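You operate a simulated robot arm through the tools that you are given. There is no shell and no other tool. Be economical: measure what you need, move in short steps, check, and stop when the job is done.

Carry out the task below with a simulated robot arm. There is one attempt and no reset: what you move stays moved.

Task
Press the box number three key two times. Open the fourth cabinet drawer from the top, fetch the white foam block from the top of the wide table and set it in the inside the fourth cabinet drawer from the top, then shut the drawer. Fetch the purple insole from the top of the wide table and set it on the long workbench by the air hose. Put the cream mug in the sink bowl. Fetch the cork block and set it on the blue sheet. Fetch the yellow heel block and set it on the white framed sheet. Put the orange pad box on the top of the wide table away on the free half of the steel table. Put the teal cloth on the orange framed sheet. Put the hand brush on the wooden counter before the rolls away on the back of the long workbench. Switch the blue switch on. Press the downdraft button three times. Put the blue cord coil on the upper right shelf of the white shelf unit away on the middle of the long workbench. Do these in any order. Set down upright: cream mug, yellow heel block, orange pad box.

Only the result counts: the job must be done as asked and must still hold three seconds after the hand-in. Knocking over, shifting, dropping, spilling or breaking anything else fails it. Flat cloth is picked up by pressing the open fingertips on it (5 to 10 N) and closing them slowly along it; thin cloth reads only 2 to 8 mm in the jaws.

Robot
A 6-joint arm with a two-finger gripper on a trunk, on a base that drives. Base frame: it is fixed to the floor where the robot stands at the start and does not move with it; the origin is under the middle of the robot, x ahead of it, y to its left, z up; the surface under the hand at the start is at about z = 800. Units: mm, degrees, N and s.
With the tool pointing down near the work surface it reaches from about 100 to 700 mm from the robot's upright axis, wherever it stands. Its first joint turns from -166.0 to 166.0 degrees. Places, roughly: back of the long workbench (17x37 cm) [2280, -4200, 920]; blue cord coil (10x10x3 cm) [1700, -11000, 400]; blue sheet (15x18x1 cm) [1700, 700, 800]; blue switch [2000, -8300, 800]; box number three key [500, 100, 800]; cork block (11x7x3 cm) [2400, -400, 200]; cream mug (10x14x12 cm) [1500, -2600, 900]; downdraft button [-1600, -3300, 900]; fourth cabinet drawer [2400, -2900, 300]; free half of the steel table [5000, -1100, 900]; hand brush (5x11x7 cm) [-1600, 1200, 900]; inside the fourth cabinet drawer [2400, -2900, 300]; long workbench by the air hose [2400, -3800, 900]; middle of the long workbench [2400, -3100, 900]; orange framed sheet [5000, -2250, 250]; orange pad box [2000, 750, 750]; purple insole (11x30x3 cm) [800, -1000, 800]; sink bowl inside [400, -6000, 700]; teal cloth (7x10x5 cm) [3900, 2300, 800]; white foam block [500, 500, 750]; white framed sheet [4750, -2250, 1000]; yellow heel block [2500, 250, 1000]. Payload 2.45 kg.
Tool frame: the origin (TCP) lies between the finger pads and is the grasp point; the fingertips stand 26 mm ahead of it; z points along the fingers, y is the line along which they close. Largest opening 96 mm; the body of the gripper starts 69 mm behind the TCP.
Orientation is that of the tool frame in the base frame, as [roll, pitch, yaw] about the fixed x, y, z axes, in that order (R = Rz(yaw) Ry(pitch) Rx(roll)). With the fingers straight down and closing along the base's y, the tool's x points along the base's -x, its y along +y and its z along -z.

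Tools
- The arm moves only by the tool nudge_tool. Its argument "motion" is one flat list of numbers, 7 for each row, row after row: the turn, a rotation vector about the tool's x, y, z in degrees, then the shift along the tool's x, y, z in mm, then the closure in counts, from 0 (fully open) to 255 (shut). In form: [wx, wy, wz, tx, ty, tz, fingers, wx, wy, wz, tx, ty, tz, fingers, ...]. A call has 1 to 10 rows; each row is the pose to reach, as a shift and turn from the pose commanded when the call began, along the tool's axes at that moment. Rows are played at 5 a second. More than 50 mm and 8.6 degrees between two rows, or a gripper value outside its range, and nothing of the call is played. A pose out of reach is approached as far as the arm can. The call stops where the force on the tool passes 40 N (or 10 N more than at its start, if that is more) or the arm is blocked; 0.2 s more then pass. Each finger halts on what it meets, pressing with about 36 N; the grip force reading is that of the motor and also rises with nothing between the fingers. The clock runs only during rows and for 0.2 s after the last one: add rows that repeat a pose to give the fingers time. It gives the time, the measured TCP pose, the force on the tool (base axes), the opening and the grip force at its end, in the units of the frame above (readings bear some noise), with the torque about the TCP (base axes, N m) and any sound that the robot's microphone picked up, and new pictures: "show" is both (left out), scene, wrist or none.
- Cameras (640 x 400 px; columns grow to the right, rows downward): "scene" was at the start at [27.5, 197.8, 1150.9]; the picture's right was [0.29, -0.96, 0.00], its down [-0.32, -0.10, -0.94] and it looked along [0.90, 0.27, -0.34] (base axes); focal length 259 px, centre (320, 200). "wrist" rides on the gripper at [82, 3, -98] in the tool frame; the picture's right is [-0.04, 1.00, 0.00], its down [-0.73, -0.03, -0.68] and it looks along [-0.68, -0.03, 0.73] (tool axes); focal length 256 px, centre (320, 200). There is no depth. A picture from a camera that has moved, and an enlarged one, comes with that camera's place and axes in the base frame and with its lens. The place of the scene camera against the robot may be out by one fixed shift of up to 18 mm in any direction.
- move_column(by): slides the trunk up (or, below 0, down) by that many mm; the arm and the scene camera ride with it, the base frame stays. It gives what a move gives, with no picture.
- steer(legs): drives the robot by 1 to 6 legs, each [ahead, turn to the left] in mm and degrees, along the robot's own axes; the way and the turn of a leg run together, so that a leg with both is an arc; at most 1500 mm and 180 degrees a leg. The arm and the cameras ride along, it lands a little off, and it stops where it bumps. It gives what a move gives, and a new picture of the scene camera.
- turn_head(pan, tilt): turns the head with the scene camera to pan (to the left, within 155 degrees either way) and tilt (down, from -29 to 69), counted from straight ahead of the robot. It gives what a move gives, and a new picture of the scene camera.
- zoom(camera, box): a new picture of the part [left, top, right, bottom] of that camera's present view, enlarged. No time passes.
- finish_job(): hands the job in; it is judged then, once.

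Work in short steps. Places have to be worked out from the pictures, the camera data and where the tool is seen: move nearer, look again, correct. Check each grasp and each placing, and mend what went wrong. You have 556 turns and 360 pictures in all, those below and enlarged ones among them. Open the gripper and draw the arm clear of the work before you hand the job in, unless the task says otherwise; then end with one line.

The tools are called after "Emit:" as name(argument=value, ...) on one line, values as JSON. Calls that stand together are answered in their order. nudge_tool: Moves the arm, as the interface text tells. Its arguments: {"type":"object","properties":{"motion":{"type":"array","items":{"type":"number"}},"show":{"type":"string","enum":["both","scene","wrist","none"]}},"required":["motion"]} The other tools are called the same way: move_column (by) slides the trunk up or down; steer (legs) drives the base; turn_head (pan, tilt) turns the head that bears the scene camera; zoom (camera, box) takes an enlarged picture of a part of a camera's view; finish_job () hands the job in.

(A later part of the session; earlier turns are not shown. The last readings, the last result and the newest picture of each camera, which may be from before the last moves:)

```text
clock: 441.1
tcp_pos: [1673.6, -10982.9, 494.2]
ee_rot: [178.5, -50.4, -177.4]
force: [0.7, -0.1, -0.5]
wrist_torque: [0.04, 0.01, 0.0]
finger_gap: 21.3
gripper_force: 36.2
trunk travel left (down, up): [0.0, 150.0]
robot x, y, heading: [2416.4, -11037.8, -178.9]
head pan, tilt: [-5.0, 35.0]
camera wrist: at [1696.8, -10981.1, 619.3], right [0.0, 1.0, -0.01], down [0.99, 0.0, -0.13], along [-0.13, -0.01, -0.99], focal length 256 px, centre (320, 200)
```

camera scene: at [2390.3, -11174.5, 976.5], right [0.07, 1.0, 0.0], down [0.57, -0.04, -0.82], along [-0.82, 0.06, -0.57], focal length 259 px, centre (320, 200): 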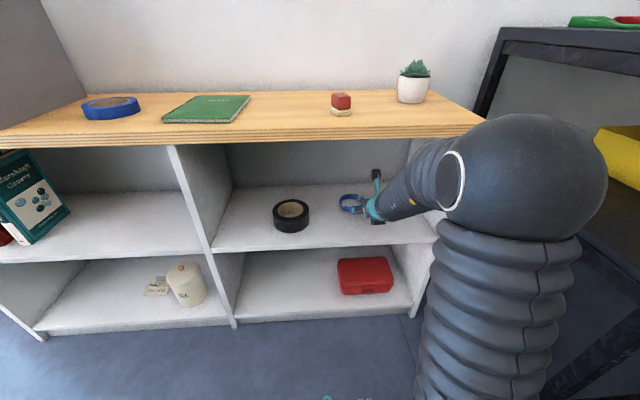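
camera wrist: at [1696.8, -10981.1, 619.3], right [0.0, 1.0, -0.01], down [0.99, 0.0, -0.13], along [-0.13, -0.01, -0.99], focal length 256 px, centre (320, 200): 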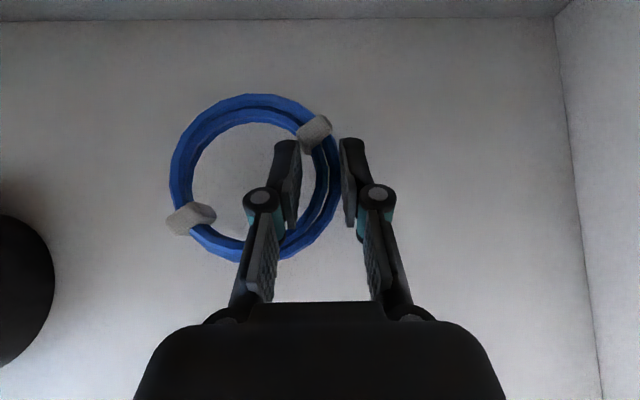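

Coil held flat. Back straight out of the shelf, then raise trunk and tuck the arm.

Emit:
steer(legs=[[-450, 0]])

Emit:
move_column(by=150)

Emit:
nudge_tool(motion=[0, 0, 0, 8, 0, -42, 255, 0, 0, 0, 16, 0, -84, 255, 0, 0, 0, 34, 0, -128, 255, 0, 0, 0, 60, 0, -165, 255, 0, 0, 0, 90, 0, -200, 255, 0, 0, 0, 120, 0, -235, 255, 0, 0, 0, 150, 0, -270, 255, 0, 0, 0, 180, 0, -305, 255], show="wrist")

```text
clock: 443.8
tcp_pos: [2119.2, -10971.9, 494.4]
ee_rot: [178.6, -50.4, -177.6]
force: [0.9, 1.0, -0.5]
wrist_torque: [0.02, 0.0, -0.02]
finger_gap: 21.1
gripper_force: 36.2
trunk travel left (down, up): [0.0, 150.0]
robot x, y, heading: [2864.5, -11031.8, -179.1]
head pan, tilt: [-5.0, 35.0]
camera scene: at [2834.8, -11167.5, 976.5], right [0.07, 1.0, 0.0], down [0.57, -0.04, -0.82], along [-0.82, 0.06, -0.57], focal length 259 px, centre (320, 200)
```

scene: 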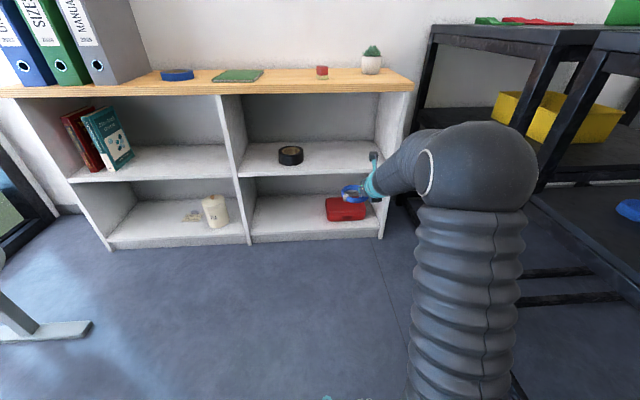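

```text
clock: 445.5
tcp_pos: [2118.6, -10972.4, 643.5]
ee_rot: [178.5, -50.4, -177.6]
force: [0.6, -0.6, 0.0]
wrist_torque: [0.0, -0.03, -0.01]
finger_gap: 21.0
gripper_force: 36.3
trunk travel left (down, up): [-150.0, 0.0]
robot x, y, heading: [2859.8, -11031.6, -179.3]
head pan, tilt: [-5.0, 35.0]
```

```text
clock: 447.3
tcp_pos: [2238.9, -10974.4, 975.6]
ee_rot: [178.5, -50.3, -177.5]
force: [-0.1, -0.4, -1.4]
wrist_torque: [0.05, -0.01, 0.0]
finger_gap: 21.1
gripper_force: 35.9
trunk travel left (down, up): [-150.0, 0.0]
robot x, y, heading: [2863.2, -11027.7, -179.4]
head pan, tilt: [-5.0, 35.0]
camera wrist: at [2261.0, -10972.4, 1101.9], right [0.0, 1.0, -0.01], down [0.99, -0.01, -0.13], along [-0.13, -0.01, -0.99], focal length 256 px, centre (320, 200)
```

wrist: 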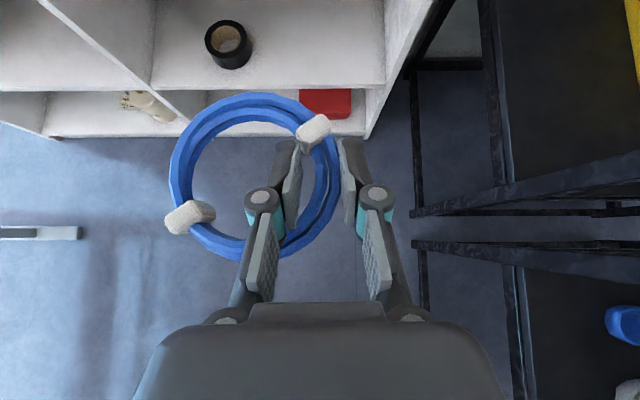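

Tuck and drive back: reverse, then north, checking pose before passing the cart.

Emit:
nudge_tool(motion=[0, 0, 0, -25, 0, -38, 255, 0, 0, 0, -45, 0, -80, 255, 0, 0, 0, -65, 0, -122, 255, 0, 0, 0, -85, 0, -165, 255], show="none")

Emit:
steer(legs=[[-700, 0], [0, -90.6], [1480, 0]])

```text
clock: 448.3
tcp_pos: [2419.7, -10970.1, 1014.8]
ee_rot: [178.6, -50.3, -177.6]
force: [-0.6, 0.1, -2.1]
wrist_torque: [0.04, -0.01, 0.02]
finger_gap: 21.3
gripper_force: 36.5
trunk travel left (down, up): [-150.0, 0.0]
robot x, y, heading: [2860.5, -11033.7, -179.6]
head pan, tilt: [-5.0, 35.0]
```

```text
clock: 463.0
tcp_pos: [3598.7, -9066.6, 1016.4]
ee_rot: [178.5, -50.4, 92.3]
force: [0.9, 0.6, -1.7]
wrist_torque: [0.01, -0.04, -0.02]
finger_gap: 20.5
gripper_force: 36.1
trunk travel left (down, up): [-150.0, 0.0]
robot x, y, heading: [3537.7, -9510.5, 90.7]
head pan, tilt: [-5.0, 35.0]
camera scene: at [3386.0, -9468.2, 1126.5], right [1.0, -0.07, 0.0], down [-0.04, -0.57, -0.82], along [0.06, 0.82, -0.57], focal length 259 px, centre (320, 200)
```

scene: 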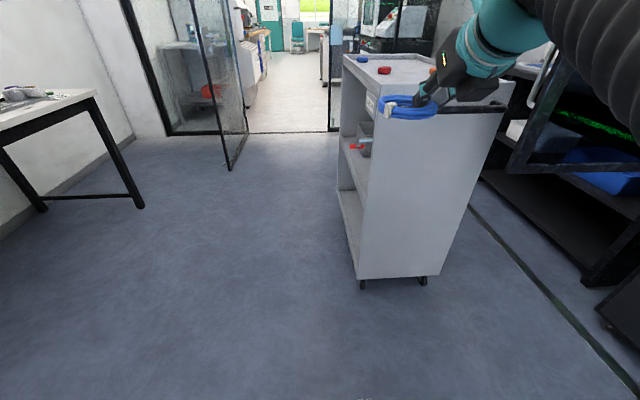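

The cart's left side is at x≈3650; veer left to x≈3230, then go north through the door.

Emit:
steer(legs=[[0, 20], [830, 0], [0, -20.5], [1500, 0]])

```text
clock: 476.8
tcp_pos: [3343.8, -6772.6, 1017.9]
ee_rot: [178.4, -50.4, 90.5]
force: [0.7, 0.0, -1.8]
wrist_torque: [-0.04, -0.03, 0.0]
finger_gap: 20.6
gripper_force: 36.1
trunk travel left (down, up): [-150.0, 0.0]
robot x, y, heading: [3267.4, -7210.2, 88.9]
head pan, tilt: [-5.0, 35.0]
camera scene: at [3119.0, -7168.4, 1126.5], right [0.99, -0.11, 0.0], down [-0.06, -0.57, -0.82], along [0.09, 0.81, -0.57], focal length 259 px, centre (320, 200)
```

scene: 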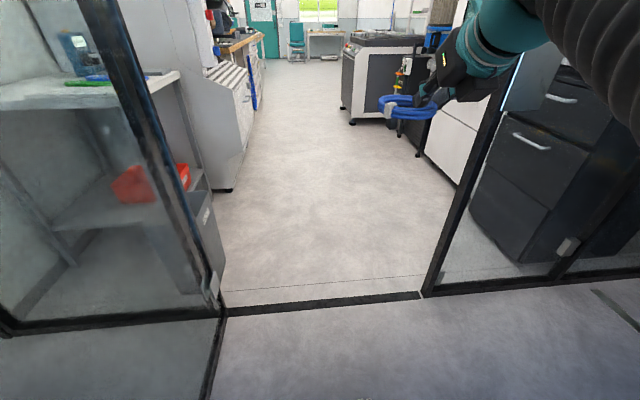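

Door is centred ahead. Drive through and up to y≈-3150, then face the bench.

Emit:
steer(legs=[[1500, 1], [1500, 0], [1060, 0], [0, 89]])

Emit:
turn_head(pan=5, tilt=25)

```text
clock: 500.2
tcp_pos: [2811.4, -3058.0, 1016.3]
ee_rot: [178.6, -50.5, -179.6]
force: [0.6, 0.1, -1.5]
wrist_torque: [0.03, -0.01, 0.0]
finger_gap: 20.4
gripper_force: 35.8
trunk travel left (down, up): [-150.0, 0.0]
robot x, y, heading: [3247.8, -3133.3, 178.7]
head pan, tilt: [-5.0, 35.0]
camera scene: at [3216.2, -3268.2, 1126.5], right [0.11, 0.99, 0.0], down [0.57, -0.06, -0.82], along [-0.81, 0.09, -0.57], focal length 259 px, centre (320, 200)
```

scene: 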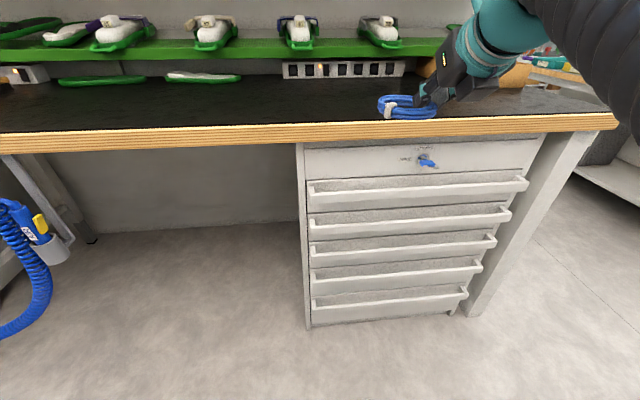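

```text
clock: 500.9
tcp_pos: [2809.4, -3056.4, 1017.3]
ee_rot: [178.6, -50.4, -179.6]
force: [0.7, 0.5, -1.9]
wrist_torque: [0.03, 0.0, -0.01]
finger_gap: 20.3
gripper_force: 36.3
trunk travel left (down, up): [-150.0, 0.0]
robot x, y, heading: [3247.5, -3131.2, 178.8]
head pan, tilt: [5.0, 25.0]
camera scene: at [3211.9, -3283.8, 1142.2], right [-0.07, 1.0, 0.0], down [0.42, 0.03, -0.91], along [-0.9, -0.06, -0.42], focal length 259 px, centre (320, 200)
```

scene: 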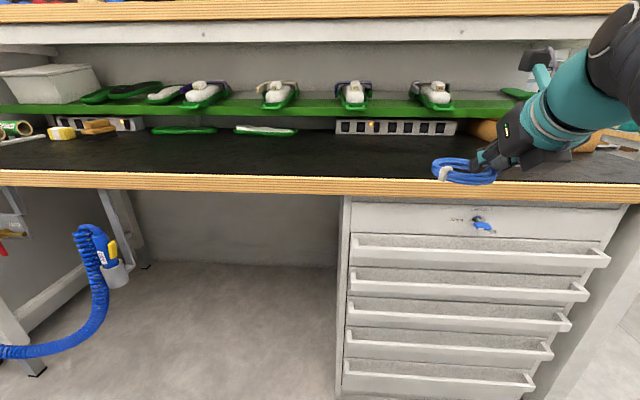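

Advance 210 mm, then reach over the middle of the mat.

Emit:
steer(legs=[[210, 0]])

Emit:
nudge_tool(motion=[0, 0, 0, 20, 0, 33, 255, 0, 0, 0, 41, 0, 65, 255, 0, 0, 0, 62, 0, 98, 255, 0, 0, 0, 82, 0, 130, 255, 0, 0, 0, 102, 0, 162, 255, 0, 0, 0, 102, 0, 162, 255], show="both")

```text
clock: 502.5
tcp_pos: [2602.9, -3052.9, 1016.8]
ee_rot: [178.5, -50.3, -179.5]
force: [0.2, -0.2, 0.0]
wrist_torque: [0.02, 0.02, 0.03]
finger_gap: 20.3
gripper_force: 35.7
trunk travel left (down, up): [-150.0, 0.0]
robot x, y, heading: [3043.0, -3125.2, 178.9]
head pan, tilt: [5.0, 25.0]
camera scene: at [3005.3, -3279.6, 1142.2], right [-0.07, 1.0, 0.0], down [0.42, 0.03, -0.91], along [-0.9, -0.06, -0.42], focal length 259 px, centre (320, 200)
```

scene: 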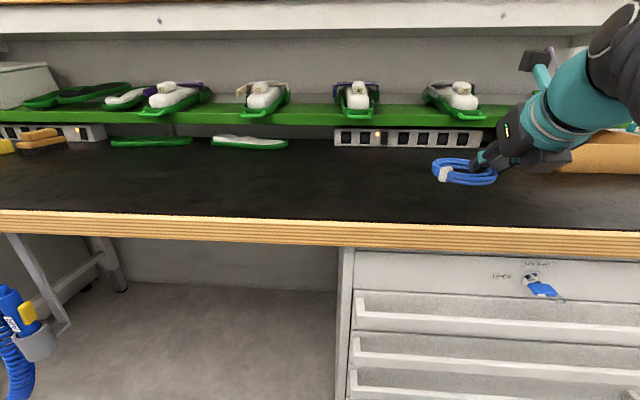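

```text
clock: 503.9
tcp_pos: [2410.0, -3050.4, 991.4]
ee_rot: [178.5, -50.4, -179.5]
force: [1.2, 0.1, -0.7]
wrist_torque: [0.07, -0.04, 0.02]
finger_gap: 20.2
gripper_force: 35.4
trunk travel left (down, up): [-150.0, 0.0]
robot x, y, heading: [3042.2, -3126.4, 178.9]
head pan, tilt: [5.0, 25.0]
camera scene: at [3005.3, -3279.6, 1142.2], right [-0.07, 1.0, 0.0], down [0.42, 0.03, -0.91], along [-0.9, -0.06, -0.42], focal length 259 px, centre (320, 200)
camera wrist: at [2434.1, -3050.2, 1116.3], right [0.04, 1.0, -0.01], down [0.99, -0.04, -0.13], along [-0.13, -0.01, -0.99], focal length 256 px, centre (320, 200)
```

scene: 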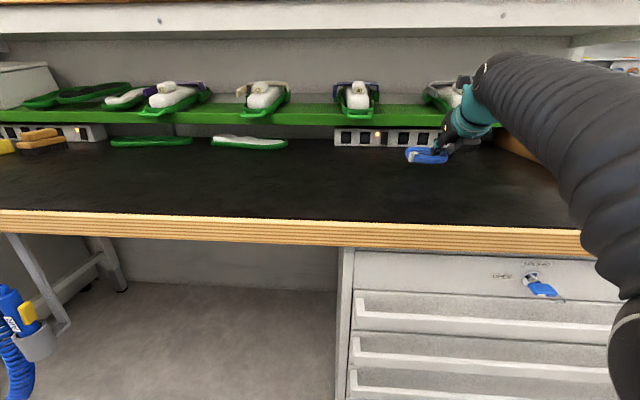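
wrist: 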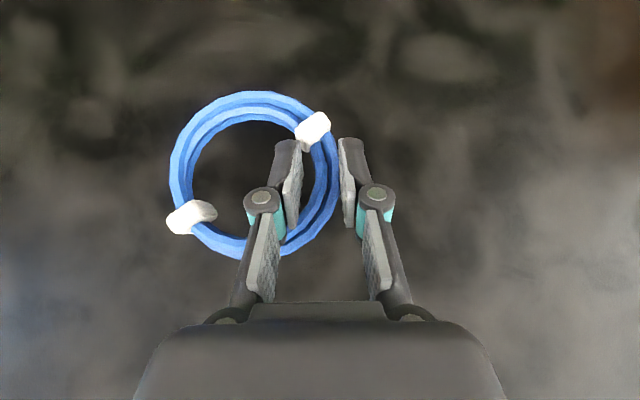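

Mat is clear here. Lower until contact.

Emit:
nudge_tool(motion=[0, 0, 0, -11.6, 0, 9.6, 255, 0, 0, 0, -15.4, 0, 12.7, 255, 0, 0, 0, -18.5, 0, 15.3, 255, 0, 0, 0, -20.8, 0, 17.2, 255, 0, 0, 0, -22.4, 0, 18.5, 255, 0, 0, 0, -22.4, 0, 18.5, 255], show="none")

```text
clock: 505.3
tcp_pos: [2411.5, -3049.6, 963.5]
ee_rot: [178.4, -50.3, -179.4]
force: [-0.1, -0.2, -1.6]
wrist_torque: [0.06, 0.0, -0.02]
finger_gap: 20.2
gripper_force: 36.7
trunk travel left (down, up): [-150.0, 0.0]
robot x, y, heading: [3038.6, -3129.3, 178.9]
head pan, tilt: [5.0, 25.0]
```

Still no contact; a few mm more.

Emit:
nudge_tool(motion=[0, 0, 0, -1.5, 0, 1.3, 255, 0, 0, 0, -3, 0, 2.5, 255, 0, 0, 0, -4.6, 0, 3.8, 255, 0, 0, 0, -6.2, 0, 5.1, 255, 0, 0, 0, -7.7, 0, 6.4, 255, 0, 0, 0, -9.3, 0, 7.6, 255], show="scene")

```text
clock: 506.7
tcp_pos: [2412.6, -3050.1, 959.0]
ee_rot: [178.5, -51.4, -179.5]
force: [-1.0, 0.5, 7.9]
wrist_torque: [0.0, -0.21, -0.02]
finger_gap: 20.3
gripper_force: 35.9
trunk travel left (down, up): [-150.0, 0.0]
robot x, y, heading: [3041.4, -3125.9, 178.8]
head pan, tilt: [5.0, 25.0]
stopped in row 6: the force on the tool passed its limit at 43 N (the readings are from after the stop); the commanded pose is now the measured one
camera scene: at [3005.6, -3279.7, 1141.9], right [-0.07, 1.0, 0.0], down [0.42, 0.03, -0.91], along [-0.9, -0.06, -0.42], focal length 259 px, centre (320, 200)
```

scene: 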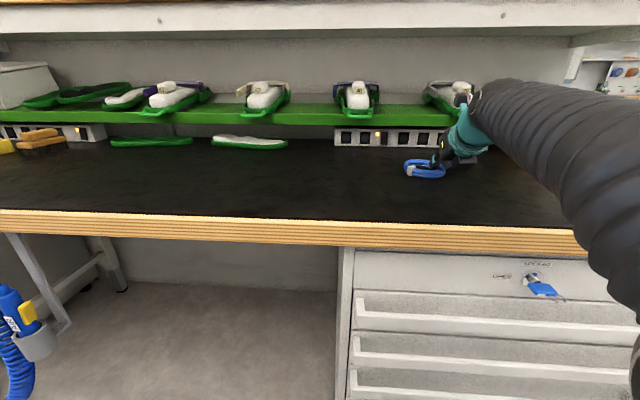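

Touching. Open modestly, lift straight up and check.

Emit:
nudge_tool(motion=[0, 0, 0, 0, 0, 0, 180, 0, 0, 0, 0, 0, 0, 130, 0, 0, 0, 0, 0, 0, 120, 0, 0, 0, 23, 0, -19, 120, 0, 0, 0, 46, 0, -38, 120, 0, 0, 0, 46, 0, -38, 120], show="wrist")

```text
clock: 508.1
tcp_pos: [2413.6, -3050.5, 1017.7]
ee_rot: [178.4, -51.1, -179.5]
force: [-0.5, -0.4, 0.1]
wrist_torque: [0.01, 0.03, -0.02]
finger_gap: 50.8
gripper_force: 0.0
trunk travel left (down, up): [-150.0, 0.0]
robot x, y, heading: [3042.0, -3129.9, 178.9]
head pan, tilt: [5.0, 25.0]
camera wrist: at [2439.2, -3050.6, 1143.0], right [0.04, 1.0, -0.01], down [0.99, -0.04, -0.15], along [-0.15, -0.01, -0.99], focal length 256 px, centre (320, 200)
```

wrist: 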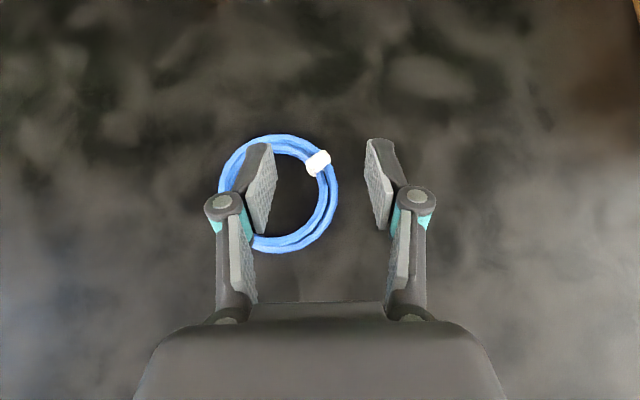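

Coil placed. Back off and unflip the tool in free space.

Emit:
steer(legs=[[-240, 0]])

Emit:
nudge_tool(motion=[0, -8.5, 0, 0, 0, -10, 60, 0, -17, 0, 0, 0, -20, 0, 0, -25.5, 0, 0, 0, -30, 0, 0, -34, 0, 0, 0, -40, 0, 0, -42.5, 0, 0, 0, -50, 0, 0, -51, 0, 0, 0, -60, 0, 0, -51, 0, 0, 0, -60, 0], show="none")

Emit:
nudge_tool(motion=[0, 0, -8.6, 0, 0, 0, 0, 0, 0, -17.2, 0, 0, 0, 0, 0, 0, -25.8, 0, 0, 0, 0, 0, 0, -34.4, 0, 0, 0, 0, 0, 0, -43, 0, 0, 0, 0, 0, 0, -51.6, 0, 0, 0, 0, 0, 0, -60.2, 0, 0, 0, 0, 0, 0, -68.8, 0, 0, 0, 0, 0, 0, -77.4, 0, 0, 0, 0, 0, 0, -86, 0, 0, 0, 0], show="none")

Emit:
nudge_tool(motion=[0, 0, -8.6, 0, 0, 0, 0, 0, 0, -17.2, 0, 0, 0, 0, 0, 0, -25.8, 0, 0, 0, 0, 0, 0, -34.4, 0, 0, 0, 0, 0, 0, -43, 0, 0, 0, 0, 0, 0, -51.6, 0, 0, 0, 0, 0, 0, -60.2, 0, 0, 0, 0, 0, 0, -68.8, 0, 0, 0, 0, 0, 0, -77.4, 0, 0, 0, 0, 0, 0, -86, 0, 0, 0, 0], show="none")

```text
clock: 509.9
tcp_pos: [2656.9, -3053.8, 1018.1]
ee_rot: [178.3, -51.1, -179.8]
force: [-0.6, 0.6, 0.4]
wrist_torque: [-0.01, -0.01, -0.03]
finger_gap: 50.8
gripper_force: 0.0
trunk travel left (down, up): [-150.0, 0.0]
robot x, y, heading: [3282.4, -3132.2, 178.6]
head pan, tilt: [5.0, 25.0]
camera scene: at [3246.6, -3284.7, 1142.2], right [-0.06, 1.0, 0.0], down [0.42, 0.03, -0.91], along [-0.9, -0.06, -0.42], focal length 259 px, centre (320, 200)
```

scene: 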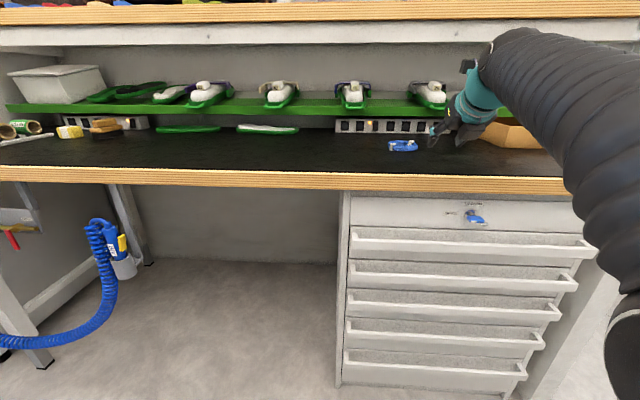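

```text
clock: 511.5
tcp_pos: [2733.6, -3059.1, 979.7]
ee_rot: [179.0, -0.1, 179.2]
force: [-0.4, -0.3, -0.3]
wrist_torque: [0.0, 0.03, 0.01]
finger_gap: 95.8
gripper_force: 0.0
out of reach, approached as far as the arm can: row 5, 6, 7
trunk travel left (down, up): [-150.0, 0.0]
robot x, y, heading: [3283.7, -3134.4, 178.5]
head pan, tilt: [5.0, 25.0]
```

```text
clock: 513.7
tcp_pos: [2735.5, -3059.5, 980.6]
ee_rot: [179.6, 1.0, -94.8]
force: [-0.5, 0.2, 0.5]
wrist_torque: [-0.01, 0.01, 0.01]
finger_gap: 95.8
gripper_force: 0.0
trunk travel left (down, up): [-150.0, 0.0]
robot x, y, heading: [3284.6, -3132.7, 178.5]
head pan, tilt: [5.0, 25.0]
```

```text
clock: 515.9
tcp_pos: [2736.3, -3059.3, 980.9]
ee_rot: [-179.0, 0.3, -8.9]
force: [-0.8, 0.2, -0.1]
wrist_torque: [0.02, 0.01, 0.0]
finger_gap: 95.9
gripper_force: 0.1
trunk travel left (down, up): [-150.0, 0.0]
robot x, y, heading: [3284.4, -3132.0, 178.6]
head pan, tilt: [5.0, 25.0]
```

Tuck, face +y and drive toward the wide table's east end.

Emit:
nudge_tool(motion=[0, 0, 0, 40, 5, -5, 0, 0, 0, 0, 80, 10, -10, 0, 0, 0, 0, 120, 20, -15, 0, 0, 0, 0, 150, 25, -20, 0], show="none")

Emit:
steer(legs=[[0, -88.6], [1500, 0], [900, 0]])

Emit:
turn_head(pan=45, tilt=20)

Emit:
turn_head(pan=-50, tilt=15)

```text
clock: 516.9
tcp_pos: [2879.3, -3108.7, 1001.0]
ee_rot: [-179.0, 0.3, -9.0]
force: [-1.0, 0.2, 0.0]
wrist_torque: [0.01, -0.05, 0.04]
finger_gap: 95.6
gripper_force: 0.1
trunk travel left (down, up): [-150.0, 0.0]
robot x, y, heading: [3281.5, -3135.3, 178.6]
head pan, tilt: [5.0, 25.0]
```

```text
clock: 532.3
tcp_pos: [3312.9, -345.0, 1001.5]
ee_rot: [-179.1, 0.2, -97.8]
force: [0.2, 0.0, 0.1]
wrist_torque: [-0.01, -0.01, 0.0]
finger_gap: 95.9
gripper_force: 0.1
trunk travel left (down, up): [-150.0, 0.0]
robot x, y, heading: [3292.3, -751.1, 89.4]
head pan, tilt: [5.0, 25.0]
camera scene: at [3126.3, -703.5, 1142.2], right [1.0, 0.08, 0.0], down [0.03, -0.42, -0.91], along [-0.07, 0.9, -0.42], focal length 259 px, centre (320, 200)
```

scene: 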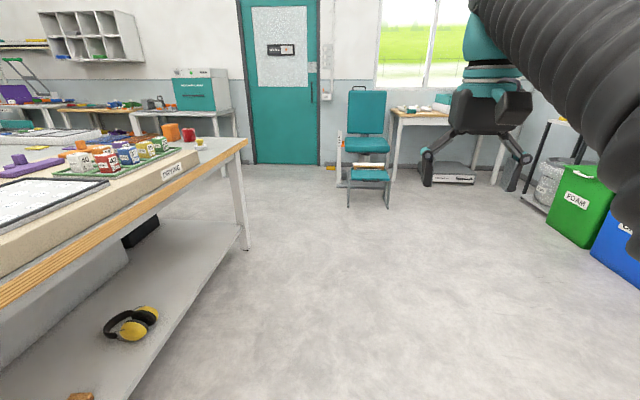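

```text
clock: 533.4
tcp_pos: [3313.1, -345.8, 1001.1]
ee_rot: [-179.0, 0.3, -97.9]
force: [0.6, -0.2, 0.6]
wrist_torque: [0.01, -0.01, 0.05]
finger_gap: 96.0
gripper_force: 0.0
trunk travel left (down, up): [-150.0, 0.0]
robot x, y, heading: [3290.6, -751.9, 89.6]
head pan, tilt: [45.0, 20.0]
camera scene: at [3068.4, -729.0, 1150.3], right [0.71, 0.7, 0.0], down [0.24, -0.24, -0.94], along [-0.66, 0.67, -0.34], focal length 259 px, centre (320, 200)
```

scene: 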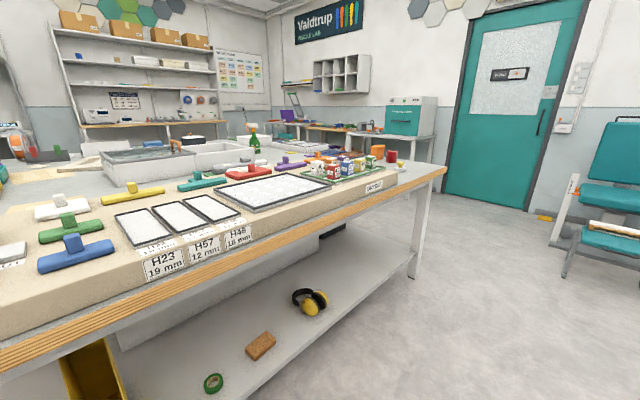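

```text
clock: 535.1
tcp_pos: [3313.6, -345.7, 1001.5]
ee_rot: [-179.0, 0.2, -98.0]
force: [0.6, 0.3, 0.8]
wrist_torque: [0.01, 0.01, -0.02]
finger_gap: 96.1
gripper_force: 0.0
trunk travel left (down, up): [-150.0, 0.0]
robot x, y, heading: [3294.0, -751.4, 89.7]
head pan, tilt: [-50.0, 15.0]
camera scene: at [3205.7, -735.7, 1158.5], right [0.64, -0.77, 0.0], down [-0.2, -0.17, -0.97], along [0.74, 0.62, -0.26], focal length 259 px, centre (320, 200)
```

scene: 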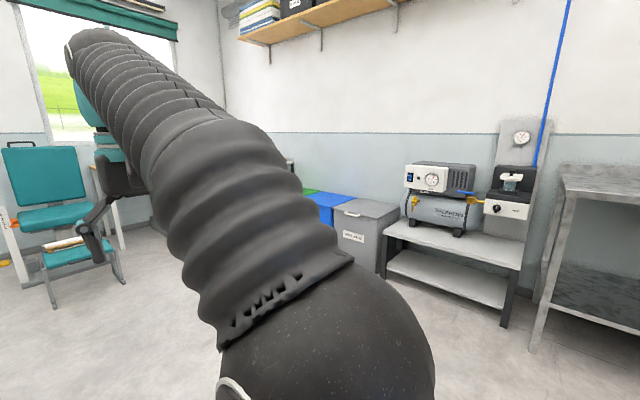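

Cork block is on the lower shelf; coloured heel blocks stand at the far end of the raised slab. Zoom there.

Emit:
turn_head(pan=40, tilt=20)

Emit:
zoom(camera="scene", box=[240, 120, 440, 220])

```text
clock: 536.8
tcp_pos: [3312.2, -344.5, 1000.5]
ee_rot: [-178.9, 0.3, -97.9]
force: [0.4, -0.1, 0.5]
wrist_torque: [-0.02, 0.02, 0.0]
finger_gap: 96.0
gripper_force: 0.0
trunk travel left (down, up): [-150.0, 0.0]
robot x, y, heading: [3293.8, -747.1, 89.7]
head pan, tilt: [40.0, 20.0]
camera scene: at [3074.4, -723.6, 1150.3], right [0.77, 0.64, 0.0], down [0.22, -0.26, -0.94], along [-0.6, 0.72, -0.34], focal length 259 px, centre (320, 200)
```

scene: 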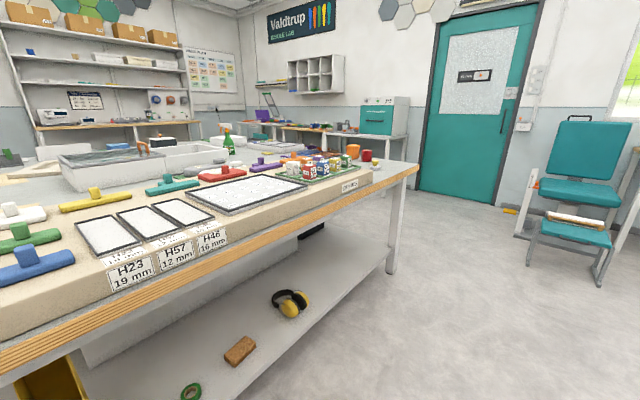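

```text
3.20 times, centred on (340, 170) of scene
camera zoom: at [3074.4, -723.6, 1150.3], right [0.77, 0.64, 0.0], down [0.22, -0.26, -0.94], along [-0.6, 0.72, -0.34], focal length 828 px, centre (256, 296)
```

zoom: 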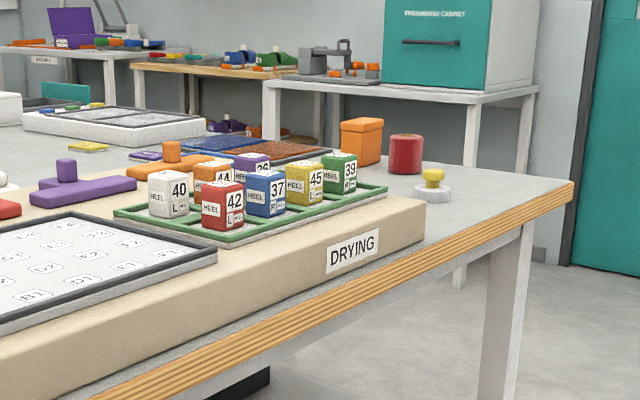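

Start with the cork block (shelf, about [2336, -339]). Drive to face it.

Emit:
steer(legs=[[410, 0], [0, 90], [230, 0]])

Emit:
turn_head(pan=5, tilt=48)

```text
clock: 544.5
tcp_pos: [2663.2, -332.2, 1001.9]
ee_rot: [-179.1, 0.3, -6.4]
force: [-0.3, -0.1, 0.7]
wrist_torque: [0.04, -0.02, 0.02]
finger_gap: 95.9
gripper_force: 0.0
trunk travel left (down, up): [-150.0, 0.0]
robot x, y, heading: [3067.2, -338.0, -178.5]
head pan, tilt: [40.0, 20.0]
camera scene: at [3059.7, -544.5, 1150.3], right [-0.66, 0.75, 0.0], down [0.26, 0.23, -0.94], along [-0.71, -0.62, -0.34], focal length 259 px, centre (320, 200)
```

scene: 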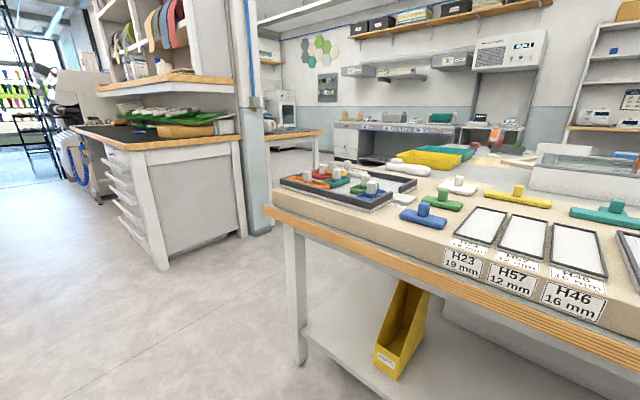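

```text
clock: 545.5
tcp_pos: [2663.0, -332.5, 1000.8]
ee_rot: [-179.0, 0.3, -6.3]
force: [-0.1, 0.8, 0.5]
wrist_torque: [0.0, 0.01, -0.01]
finger_gap: 95.9
gripper_force: 0.0
trunk travel left (down, up): [-150.0, 0.0]
robot x, y, heading: [3067.9, -339.6, -179.0]
head pan, tilt: [5.0, 48.0]
camera scene: at [3051.3, -491.7, 1107.5], right [-0.11, 0.99, 0.0], down [0.74, 0.08, -0.67], along [-0.67, -0.07, -0.74], focal length 259 px, centre (320, 200)
```

scene: 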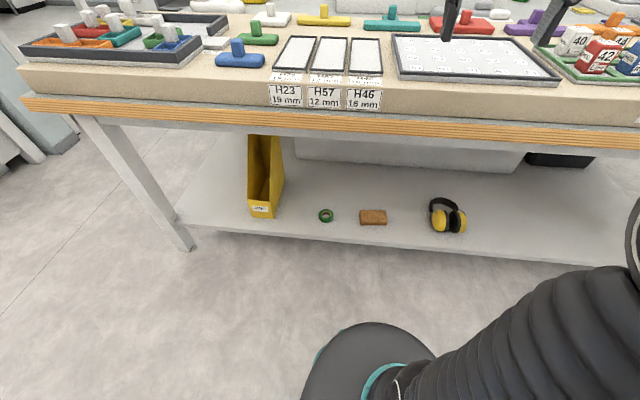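

Cork's long axis lies along y, so I need a vertical tool with the fingers closing along x. Lower the trunk, rotate the tool and descend in front of the table edge.

Emit:
move_column(by=-150)

Emit:
nudge_tool(motion=[0, 0, 8.4, 0, 0, 45, 0, 0, 0, 16.8, 0, 0, 90, 0, 0, 0, 25.2, 0, 0, 135, 0, 0, 0, 33.6, 0, 0, 180, 0, 0, 0, 42, 0, 0, 225, 0, 0, 0, 50.4, 0, 0, 270, 0, 0, 0, 58.8, 0, 0, 315, 0, 0, 0, 67.2, 0, 0, 360, 0, 0, 0, 75.6, 0, 0, 405, 0, 0, 0, 84, 0, 0, 450, 0], show="none")

Emit:
nudge_tool(motion=[0, 0, 0, 0, 0, 45, 0, 0, 0, 0, 0, 0, 75, 0, 0, 0, 0, 0, 0, 75, 0], show="both")

```text
clock: 547.3
tcp_pos: [2663.0, -330.9, 851.6]
ee_rot: [-179.0, 0.3, -6.4]
force: [0.2, -0.2, -1.2]
wrist_torque: [0.01, 0.0, 0.01]
finger_gap: 96.0
gripper_force: 0.1
trunk travel left (down, up): [0.0, 150.0]
robot x, y, heading: [3070.5, -341.2, -178.9]
head pan, tilt: [5.0, 48.0]
```

```text
clock: 549.5
tcp_pos: [2663.7, -323.8, 400.7]
ee_rot: [179.8, 1.0, -90.5]
force: [0.0, -0.2, -0.2]
wrist_torque: [0.02, -0.02, 0.03]
finger_gap: 96.0
gripper_force: 0.0
trunk travel left (down, up): [0.0, 150.0]
robot x, y, heading: [3071.9, -337.3, -178.8]
head pan, tilt: [5.0, 48.0]
```

```text
clock: 550.3
tcp_pos: [2661.8, -324.1, 327.4]
ee_rot: [179.8, 1.1, -90.4]
force: [-0.8, 0.0, 0.9]
wrist_torque: [0.03, -0.01, -0.01]
finger_gap: 95.9
gripper_force: 0.0
trunk travel left (down, up): [0.0, 150.0]
robot x, y, heading: [3065.1, -343.1, -178.9]
head pan, tilt: [5.0, 48.0]
camera scene: at [3051.4, -491.6, 957.5], right [-0.11, 0.99, 0.0], down [0.74, 0.08, -0.67], along [-0.67, -0.07, -0.74], focal length 259 px, centre (320, 200)
camera wrist: at [2658.2, -406.8, 423.6], right [-1.0, 0.05, 0.0], down [0.04, 0.72, 0.69], along [0.03, 0.69, -0.72], focal length 256 px, centre (320, 200)
```

scene: 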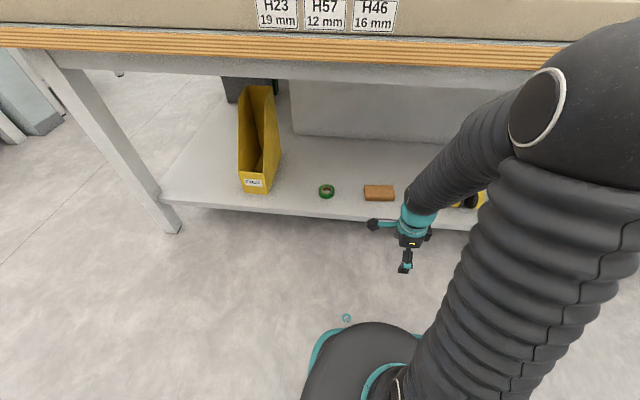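
wrist: 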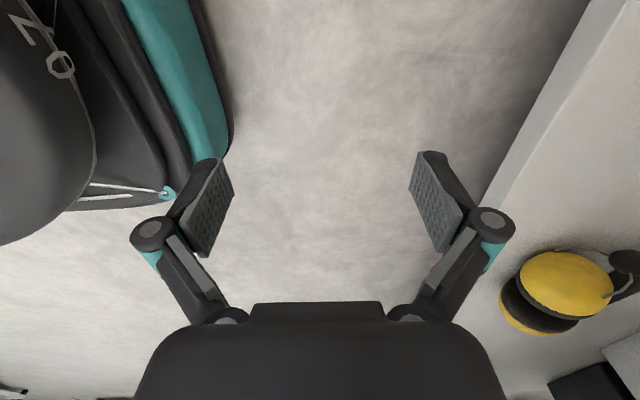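

Slide in under the table edge at this height and look again.

Emit:
nudge_tool(motion=[0, 0, 0, 0, 45, 0, 0, 0, 0, 0, 5, 90, 0, 0, 0, 0, 0, 8, 135, 0, 0, 0, 0, 0, 10, 180, 0, 0, 0, 0, 0, 12, 225, 0, 0, 0, 0, 0, 12, 225, 0, 0], show="both")

```text
clock: 551.7
tcp_pos: [2436.8, -334.2, 326.5]
ee_rot: [179.8, 1.0, -90.5]
force: [0.0, -0.7, -0.8]
wrist_torque: [0.02, -0.01, -0.02]
finger_gap: 96.2
gripper_force: 0.1
trunk travel left (down, up): [0.0, 150.0]
robot x, y, heading: [3069.5, -343.5, -178.5]
head pan, tilt: [5.0, 48.0]
camera scene: at [3051.4, -491.6, 957.5], right [-0.11, 0.99, 0.0], down [0.74, 0.08, -0.67], along [-0.67, -0.07, -0.74], focal length 259 px, centre (320, 200)
camera wrist: at [2433.1, -418.3, 422.2], right [-1.0, 0.05, 0.0], down [0.04, 0.72, 0.69], along [0.03, 0.69, -0.72], focal length 256 px, centre (320, 200)
```

scene: 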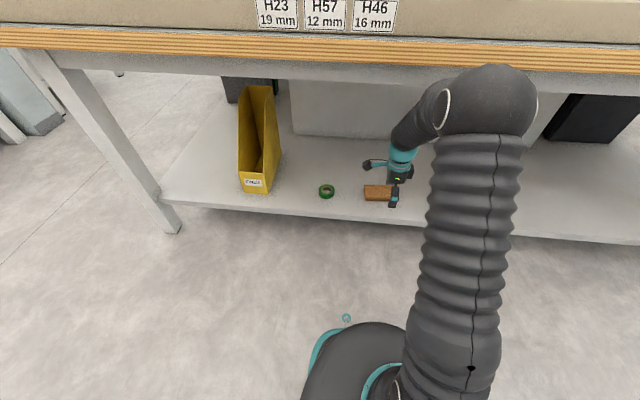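
wrist: 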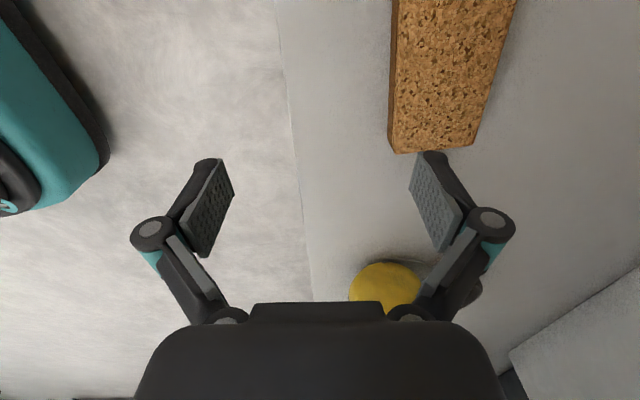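

Cork centre ≈ [2345, -345], top z≈225, rotated ~5°. Align over it.

Emit:
nudge_tool(motion=[0, 0, -5, 6, 45, 0, 0, 0, 0, -5, 12, 92, 0, 0, 0, 0, -5, 12, 92, 40, 0, 0, 0, -5, 12, 92, 40, 0], show="both")

```text
clock: 552.7
tcp_pos: [2343.2, -345.9, 288.5]
ee_rot: [179.9, 1.0, -85.3]
force: [-0.8, 0.3, 1.0]
wrist_torque: [-0.02, 0.01, 0.02]
finger_gap: 96.0
gripper_force: 0.1
trunk travel left (down, up): [0.0, 150.0]
robot x, y, heading: [3074.0, -344.1, -178.9]
head pan, tilt: [5.0, 48.0]
camera scene: at [3051.3, -491.6, 957.5], right [-0.11, 0.99, 0.0], down [0.74, 0.08, -0.67], along [-0.67, -0.07, -0.74], focal length 259 px, centre (320, 200)
camera wrist: at [2345.3, -428.8, 384.0], right [-1.0, -0.04, 0.0], down [-0.03, 0.72, 0.69], along [-0.03, 0.69, -0.72], focal length 256 px, centre (320, 200)
```

scene: 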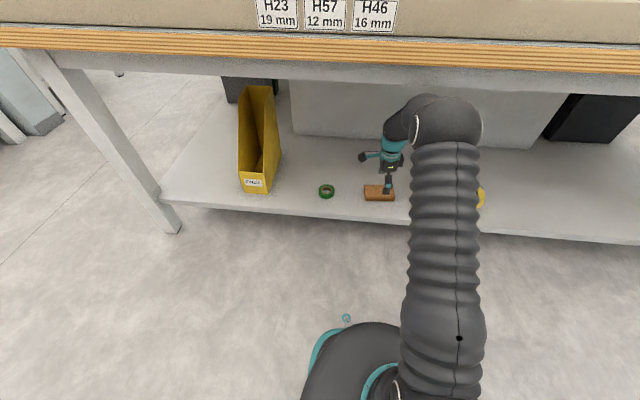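
wrist: 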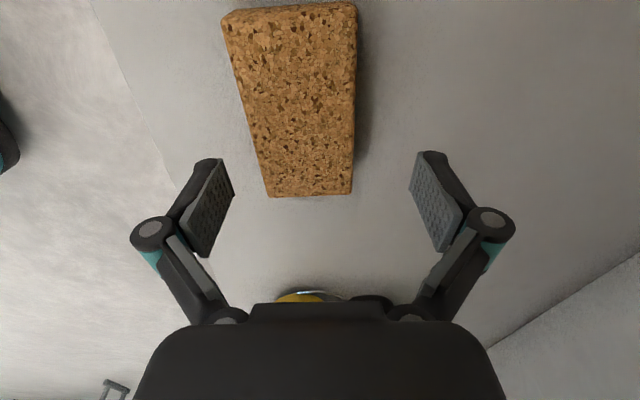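

Refine: centre [2353, -353], top z≈242. Shift and descend, then close.

Emit:
nudge_tool(motion=[0, 0, 0, 8, -9.5, 0, 0, 0, 0, 0, 8, -9.5, 20, 0, 0, 0, 0, 8, -9.5, 35, 0, 0, 0, 0, 8, -9.5, 43, 0, 0, 0, 0, 8, -9.5, 43, 80, 0, 0, 0, 8, -9.5, 43, 160, 0, 0, 0, 8, -9.5, 43, 255, 0, 0, 0, 8, -9.5, 43, 255], show="wrist")

```text
clock: 554.5
tcp_pos: [2354.8, -351.4, 243.3]
ee_rot: [179.9, 1.0, -85.4]
force: [-0.9, 0.6, 1.4]
wrist_torque: [0.01, 0.03, 0.04]
finger_gap: 60.8
gripper_force: 36.1
trunk travel left (down, up): [0.0, 150.0]
robot x, y, heading: [3067.0, -338.9, -179.0]
head pan, tilt: [5.0, 48.0]
camera wrist: at [2357.3, -434.3, 340.2], right [-1.0, -0.04, 0.0], down [-0.03, 0.72, 0.69], along [-0.03, 0.69, -0.72], focal length 256 px, centre (320, 200)
```

wrist: 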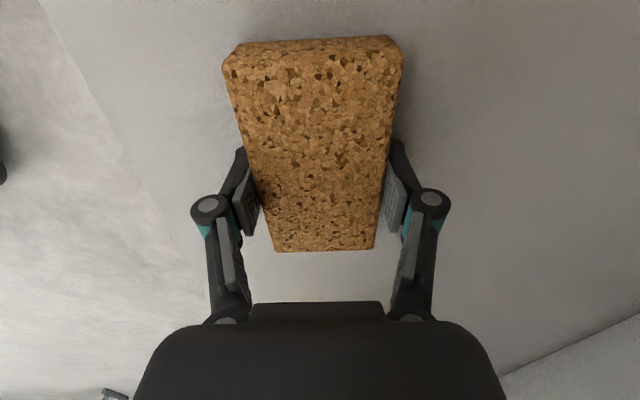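

Gripped (61 mm). Lift 60 mm and back out with the base.

Emit:
nudge_tool(motion=[0, 0, 0, 0, 0, -30, 255, 0, 0, 0, 0, 0, -60, 255, 0, 0, 0, 0, 0, -60, 255], show="wrist")

Emit:
steer(legs=[[-350, 0]])

```text
clock: 555.3
tcp_pos: [2356.1, -352.9, 302.4]
ee_rot: [179.9, 1.1, -85.4]
force: [-0.2, 0.1, -0.5]
wrist_torque: [0.02, -0.02, -0.01]
finger_gap: 60.9
gripper_force: 35.6
trunk travel left (down, up): [0.0, 150.0]
robot x, y, heading: [3073.2, -345.2, -178.9]
head pan, tilt: [5.0, 48.0]
camera wrist: at [2359.2, -435.5, 399.2], right [-1.0, -0.04, 0.0], down [-0.03, 0.72, 0.69], along [-0.03, 0.69, -0.72], focal length 256 px, centre (320, 200)
```

wrist: 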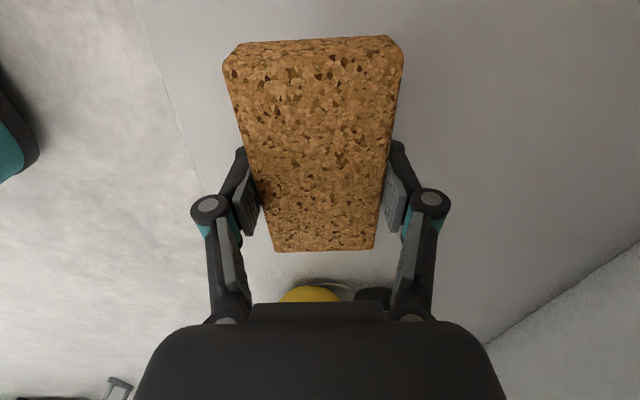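

```text
clock: 557.5
tcp_pos: [2701.9, -344.0, 302.1]
ee_rot: [179.9, 1.0, -85.3]
force: [0.5, 0.6, 0.2]
wrist_torque: [-0.01, -0.01, 0.04]
finger_gap: 61.0
gripper_force: 35.5
trunk travel left (down, up): [0.0, 150.0]
robot x, y, heading: [3414.7, -331.6, -178.6]
head pan, tilt: [5.0, 48.0]
camera scene: at [3398.4, -484.0, 957.5], right [-0.11, 0.99, 0.0], down [0.74, 0.08, -0.67], along [-0.67, -0.07, -0.74], focal length 259 px, centre (320, 200)
```

scene: 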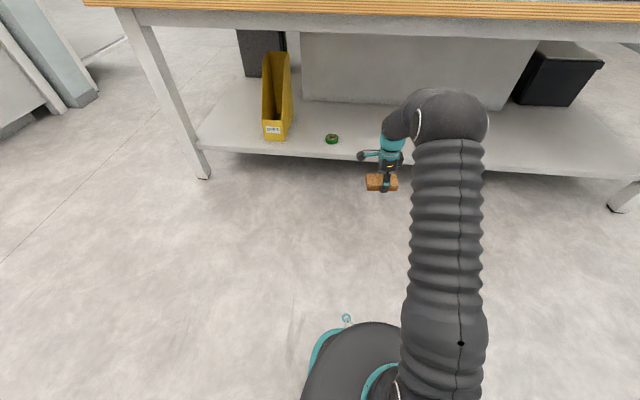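

Raise trunk and arm, tucking in.

Emit:
move_column(by=150)

Emit:
nudge_tool(motion=[0, 0, 0, 0, -18, -42, 255, 0, 0, 0, 0, -36, -84, 255, 0, 0, 0, 0, -54, -126, 255, 0, 0, 0, 0, -72, -168, 255, 0, 0, 0, 0, -90, -210, 255, 0, 0, 0, 0, -108, -252, 255, 0, 0, 0, 0, -126, -294, 255, 0, 0, 0, 0, -144, -336, 255, 0, 0, 0, 0, -162, -378, 255, 0, 0, 0, 0, -180, -420, 255], show="none")

Emit:
nudge_tool(motion=[0, 0, 0, 0, -20, -40, 255, 0, 0, 0, 0, -40, -80, 255, 0, 0, 0, 0, -60, -115, 255], show="none")

Emit:
steer(legs=[[0, -90], [1500, 0], [280, 0], [0, 90], [1350, 0]])

```text
clock: 559.3
tcp_pos: [2702.4, -345.2, 452.7]
ee_rot: [179.9, 1.0, -85.2]
force: [0.6, -0.2, -0.1]
wrist_torque: [-0.03, -0.03, 0.03]
finger_gap: 61.0
gripper_force: 36.4
trunk travel left (down, up): [-150.0, 0.0]
robot x, y, heading: [3416.4, -330.6, -178.6]
head pan, tilt: [5.0, 48.0]
```

```text
clock: 561.5
tcp_pos: [2882.3, -338.8, 872.1]
ee_rot: [180.0, 0.9, -85.3]
force: [0.3, 0.6, -0.5]
wrist_torque: [0.01, -0.04, 0.03]
finger_gap: 61.0
gripper_force: 36.0
trunk travel left (down, up): [-150.0, 0.0]
robot x, y, heading: [3412.3, -333.3, -178.8]
head pan, tilt: [5.0, 48.0]
```

```text
clock: 562.3
tcp_pos: [2946.2, -332.5, 989.2]
ee_rot: [180.0, 1.0, -85.2]
force: [0.2, -0.6, -0.5]
wrist_torque: [-0.01, -0.01, 0.0]
finger_gap: 61.0
gripper_force: 36.2
trunk travel left (down, up): [-150.0, 0.0]
robot x, y, heading: [3418.8, -334.5, -178.8]
head pan, tilt: [5.0, 48.0]
```

```text
clock: 574.9
tcp_pos: [3335.6, 1815.9, 991.0]
ee_rot: [179.7, 1.1, -171.4]
force: [-0.6, -0.4, 0.2]
wrist_torque: [0.05, -0.1, 0.02]
finger_gap: 60.9
gripper_force: 36.0
trunk travel left (down, up): [-150.0, 0.0]
robot x, y, heading: [3367.7, 1345.0, 106.1]
head pan, tilt: [5.0, 48.0]
stopped in leg 3: the robot was blocked; the commanded pose is now the measured one
camera scene: at [3200.0, 1333.6, 1107.3], right [0.93, 0.36, 0.0], down [0.27, -0.69, -0.67], along [-0.24, 0.62, -0.74], focal length 259 px, centre (320, 200)
```

scene: 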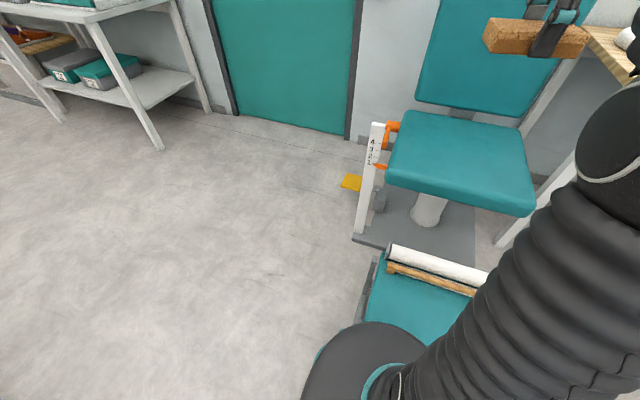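

I touched the treatment chair's footrest. Back away gently and check that nothing moved.

Emit:
steer(legs=[[-180, 0]])

Emit:
turn_head(pan=-15, tilt=30)

```text
clock: 576.4
tcp_pos: [3385.3, 1644.7, 990.7]
ee_rot: [179.7, 1.0, -171.6]
force: [0.0, -0.4, 0.6]
wrist_torque: [0.01, 0.01, 0.01]
finger_gap: 60.8
gripper_force: 35.5
trunk travel left (down, up): [-150.0, 0.0]
robot x, y, heading: [3411.8, 1176.8, 105.7]
head pan, tilt: [5.0, 48.0]
camera scene: at [3249.6, 1163.2, 1107.5], right [0.93, 0.36, 0.0], down [0.27, -0.69, -0.67], along [-0.24, 0.63, -0.74], focal length 259 px, centre (320, 200)
```

scene: 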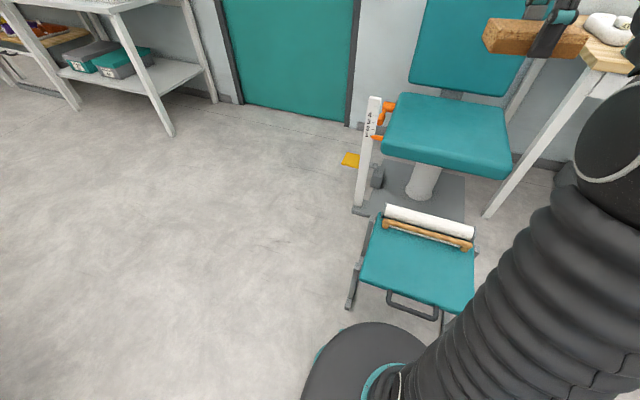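

```text
clock: 577.3
tcp_pos: [3386.5, 1645.4, 989.3]
ee_rot: [179.7, 1.0, -171.5]
force: [0.1, 0.2, -0.6]
wrist_torque: [-0.01, 0.04, 0.03]
finger_gap: 60.9
gripper_force: 36.3
trunk travel left (down, up): [-150.0, 0.0]
robot x, y, heading: [3414.5, 1172.8, 105.7]
head pan, tilt: [-15.0, 30.0]
camera scene: at [3276.2, 1180.0, 1134.2], right [1.0, 0.02, 0.0], down [0.01, -0.5, -0.87], along [-0.01, 0.87, -0.5], focal length 259 px, centre (320, 200)
```

scene: 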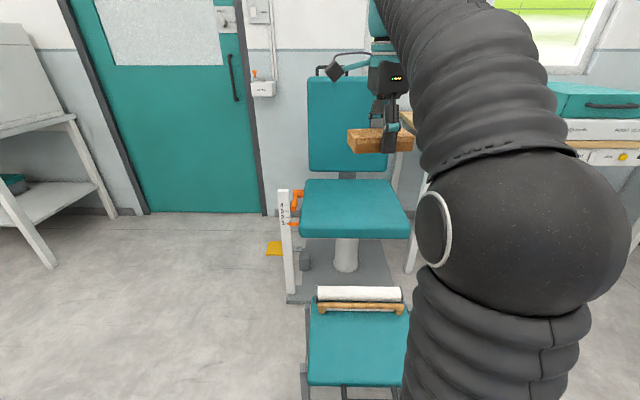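

The footrest looks undisturbed. Go around to the table's north side with care.

Emit:
steer(legs=[[0, 69.3], [500, 0], [0, -17], [650, 0], [0, 22], [450, 0]])

Emit:
turn_head(pan=70, tilt=28)

```text
clock: 590.9
tcp_pos: [1406.7, 1587.7, 989.9]
ee_rot: [179.7, 1.0, -98.1]
force: [-0.1, -0.6, 0.0]
wrist_torque: [-0.03, 0.0, 0.0]
finger_gap: 60.9
gripper_force: 36.5
trunk travel left (down, up): [-150.0, 0.0]
robot x, y, heading: [1865.0, 1481.9, 179.2]
head pan, tilt: [-15.0, 30.0]
camera scene: at [1833.1, 1361.4, 1134.3], right [0.27, 0.96, 0.0], down [0.48, -0.14, -0.87], along [-0.83, 0.23, -0.5], focal length 259 px, centre (320, 200)
```

scene: 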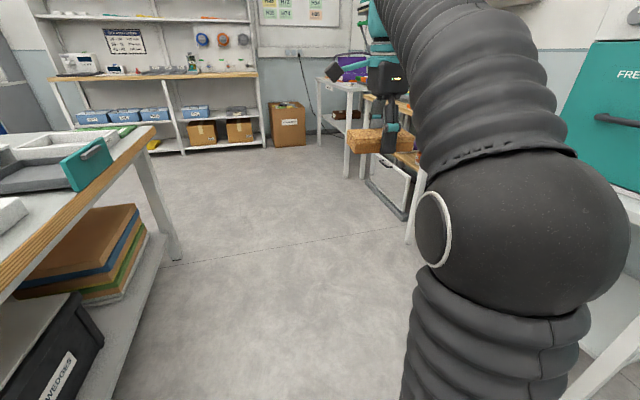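

```text
clock: 592.5
tcp_pos: [1407.2, 1587.6, 991.3]
ee_rot: [179.7, 1.0, -98.2]
force: [0.3, 0.6, 0.4]
wrist_torque: [0.01, -0.01, 0.02]
finger_gap: 60.9
gripper_force: 35.8
trunk travel left (down, up): [-150.0, 0.0]
robot x, y, heading: [1861.5, 1481.6, 179.2]
head pan, tilt: [70.0, 28.0]
camera scene: at [1887.8, 1251.6, 1137.4], right [-0.94, 0.35, 0.0], down [0.17, 0.44, -0.88], along [-0.31, -0.83, -0.47], focal length 259 px, centre (320, 200)
```

scene: 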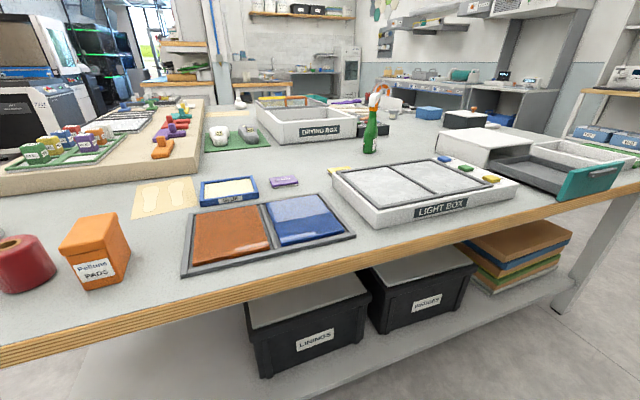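

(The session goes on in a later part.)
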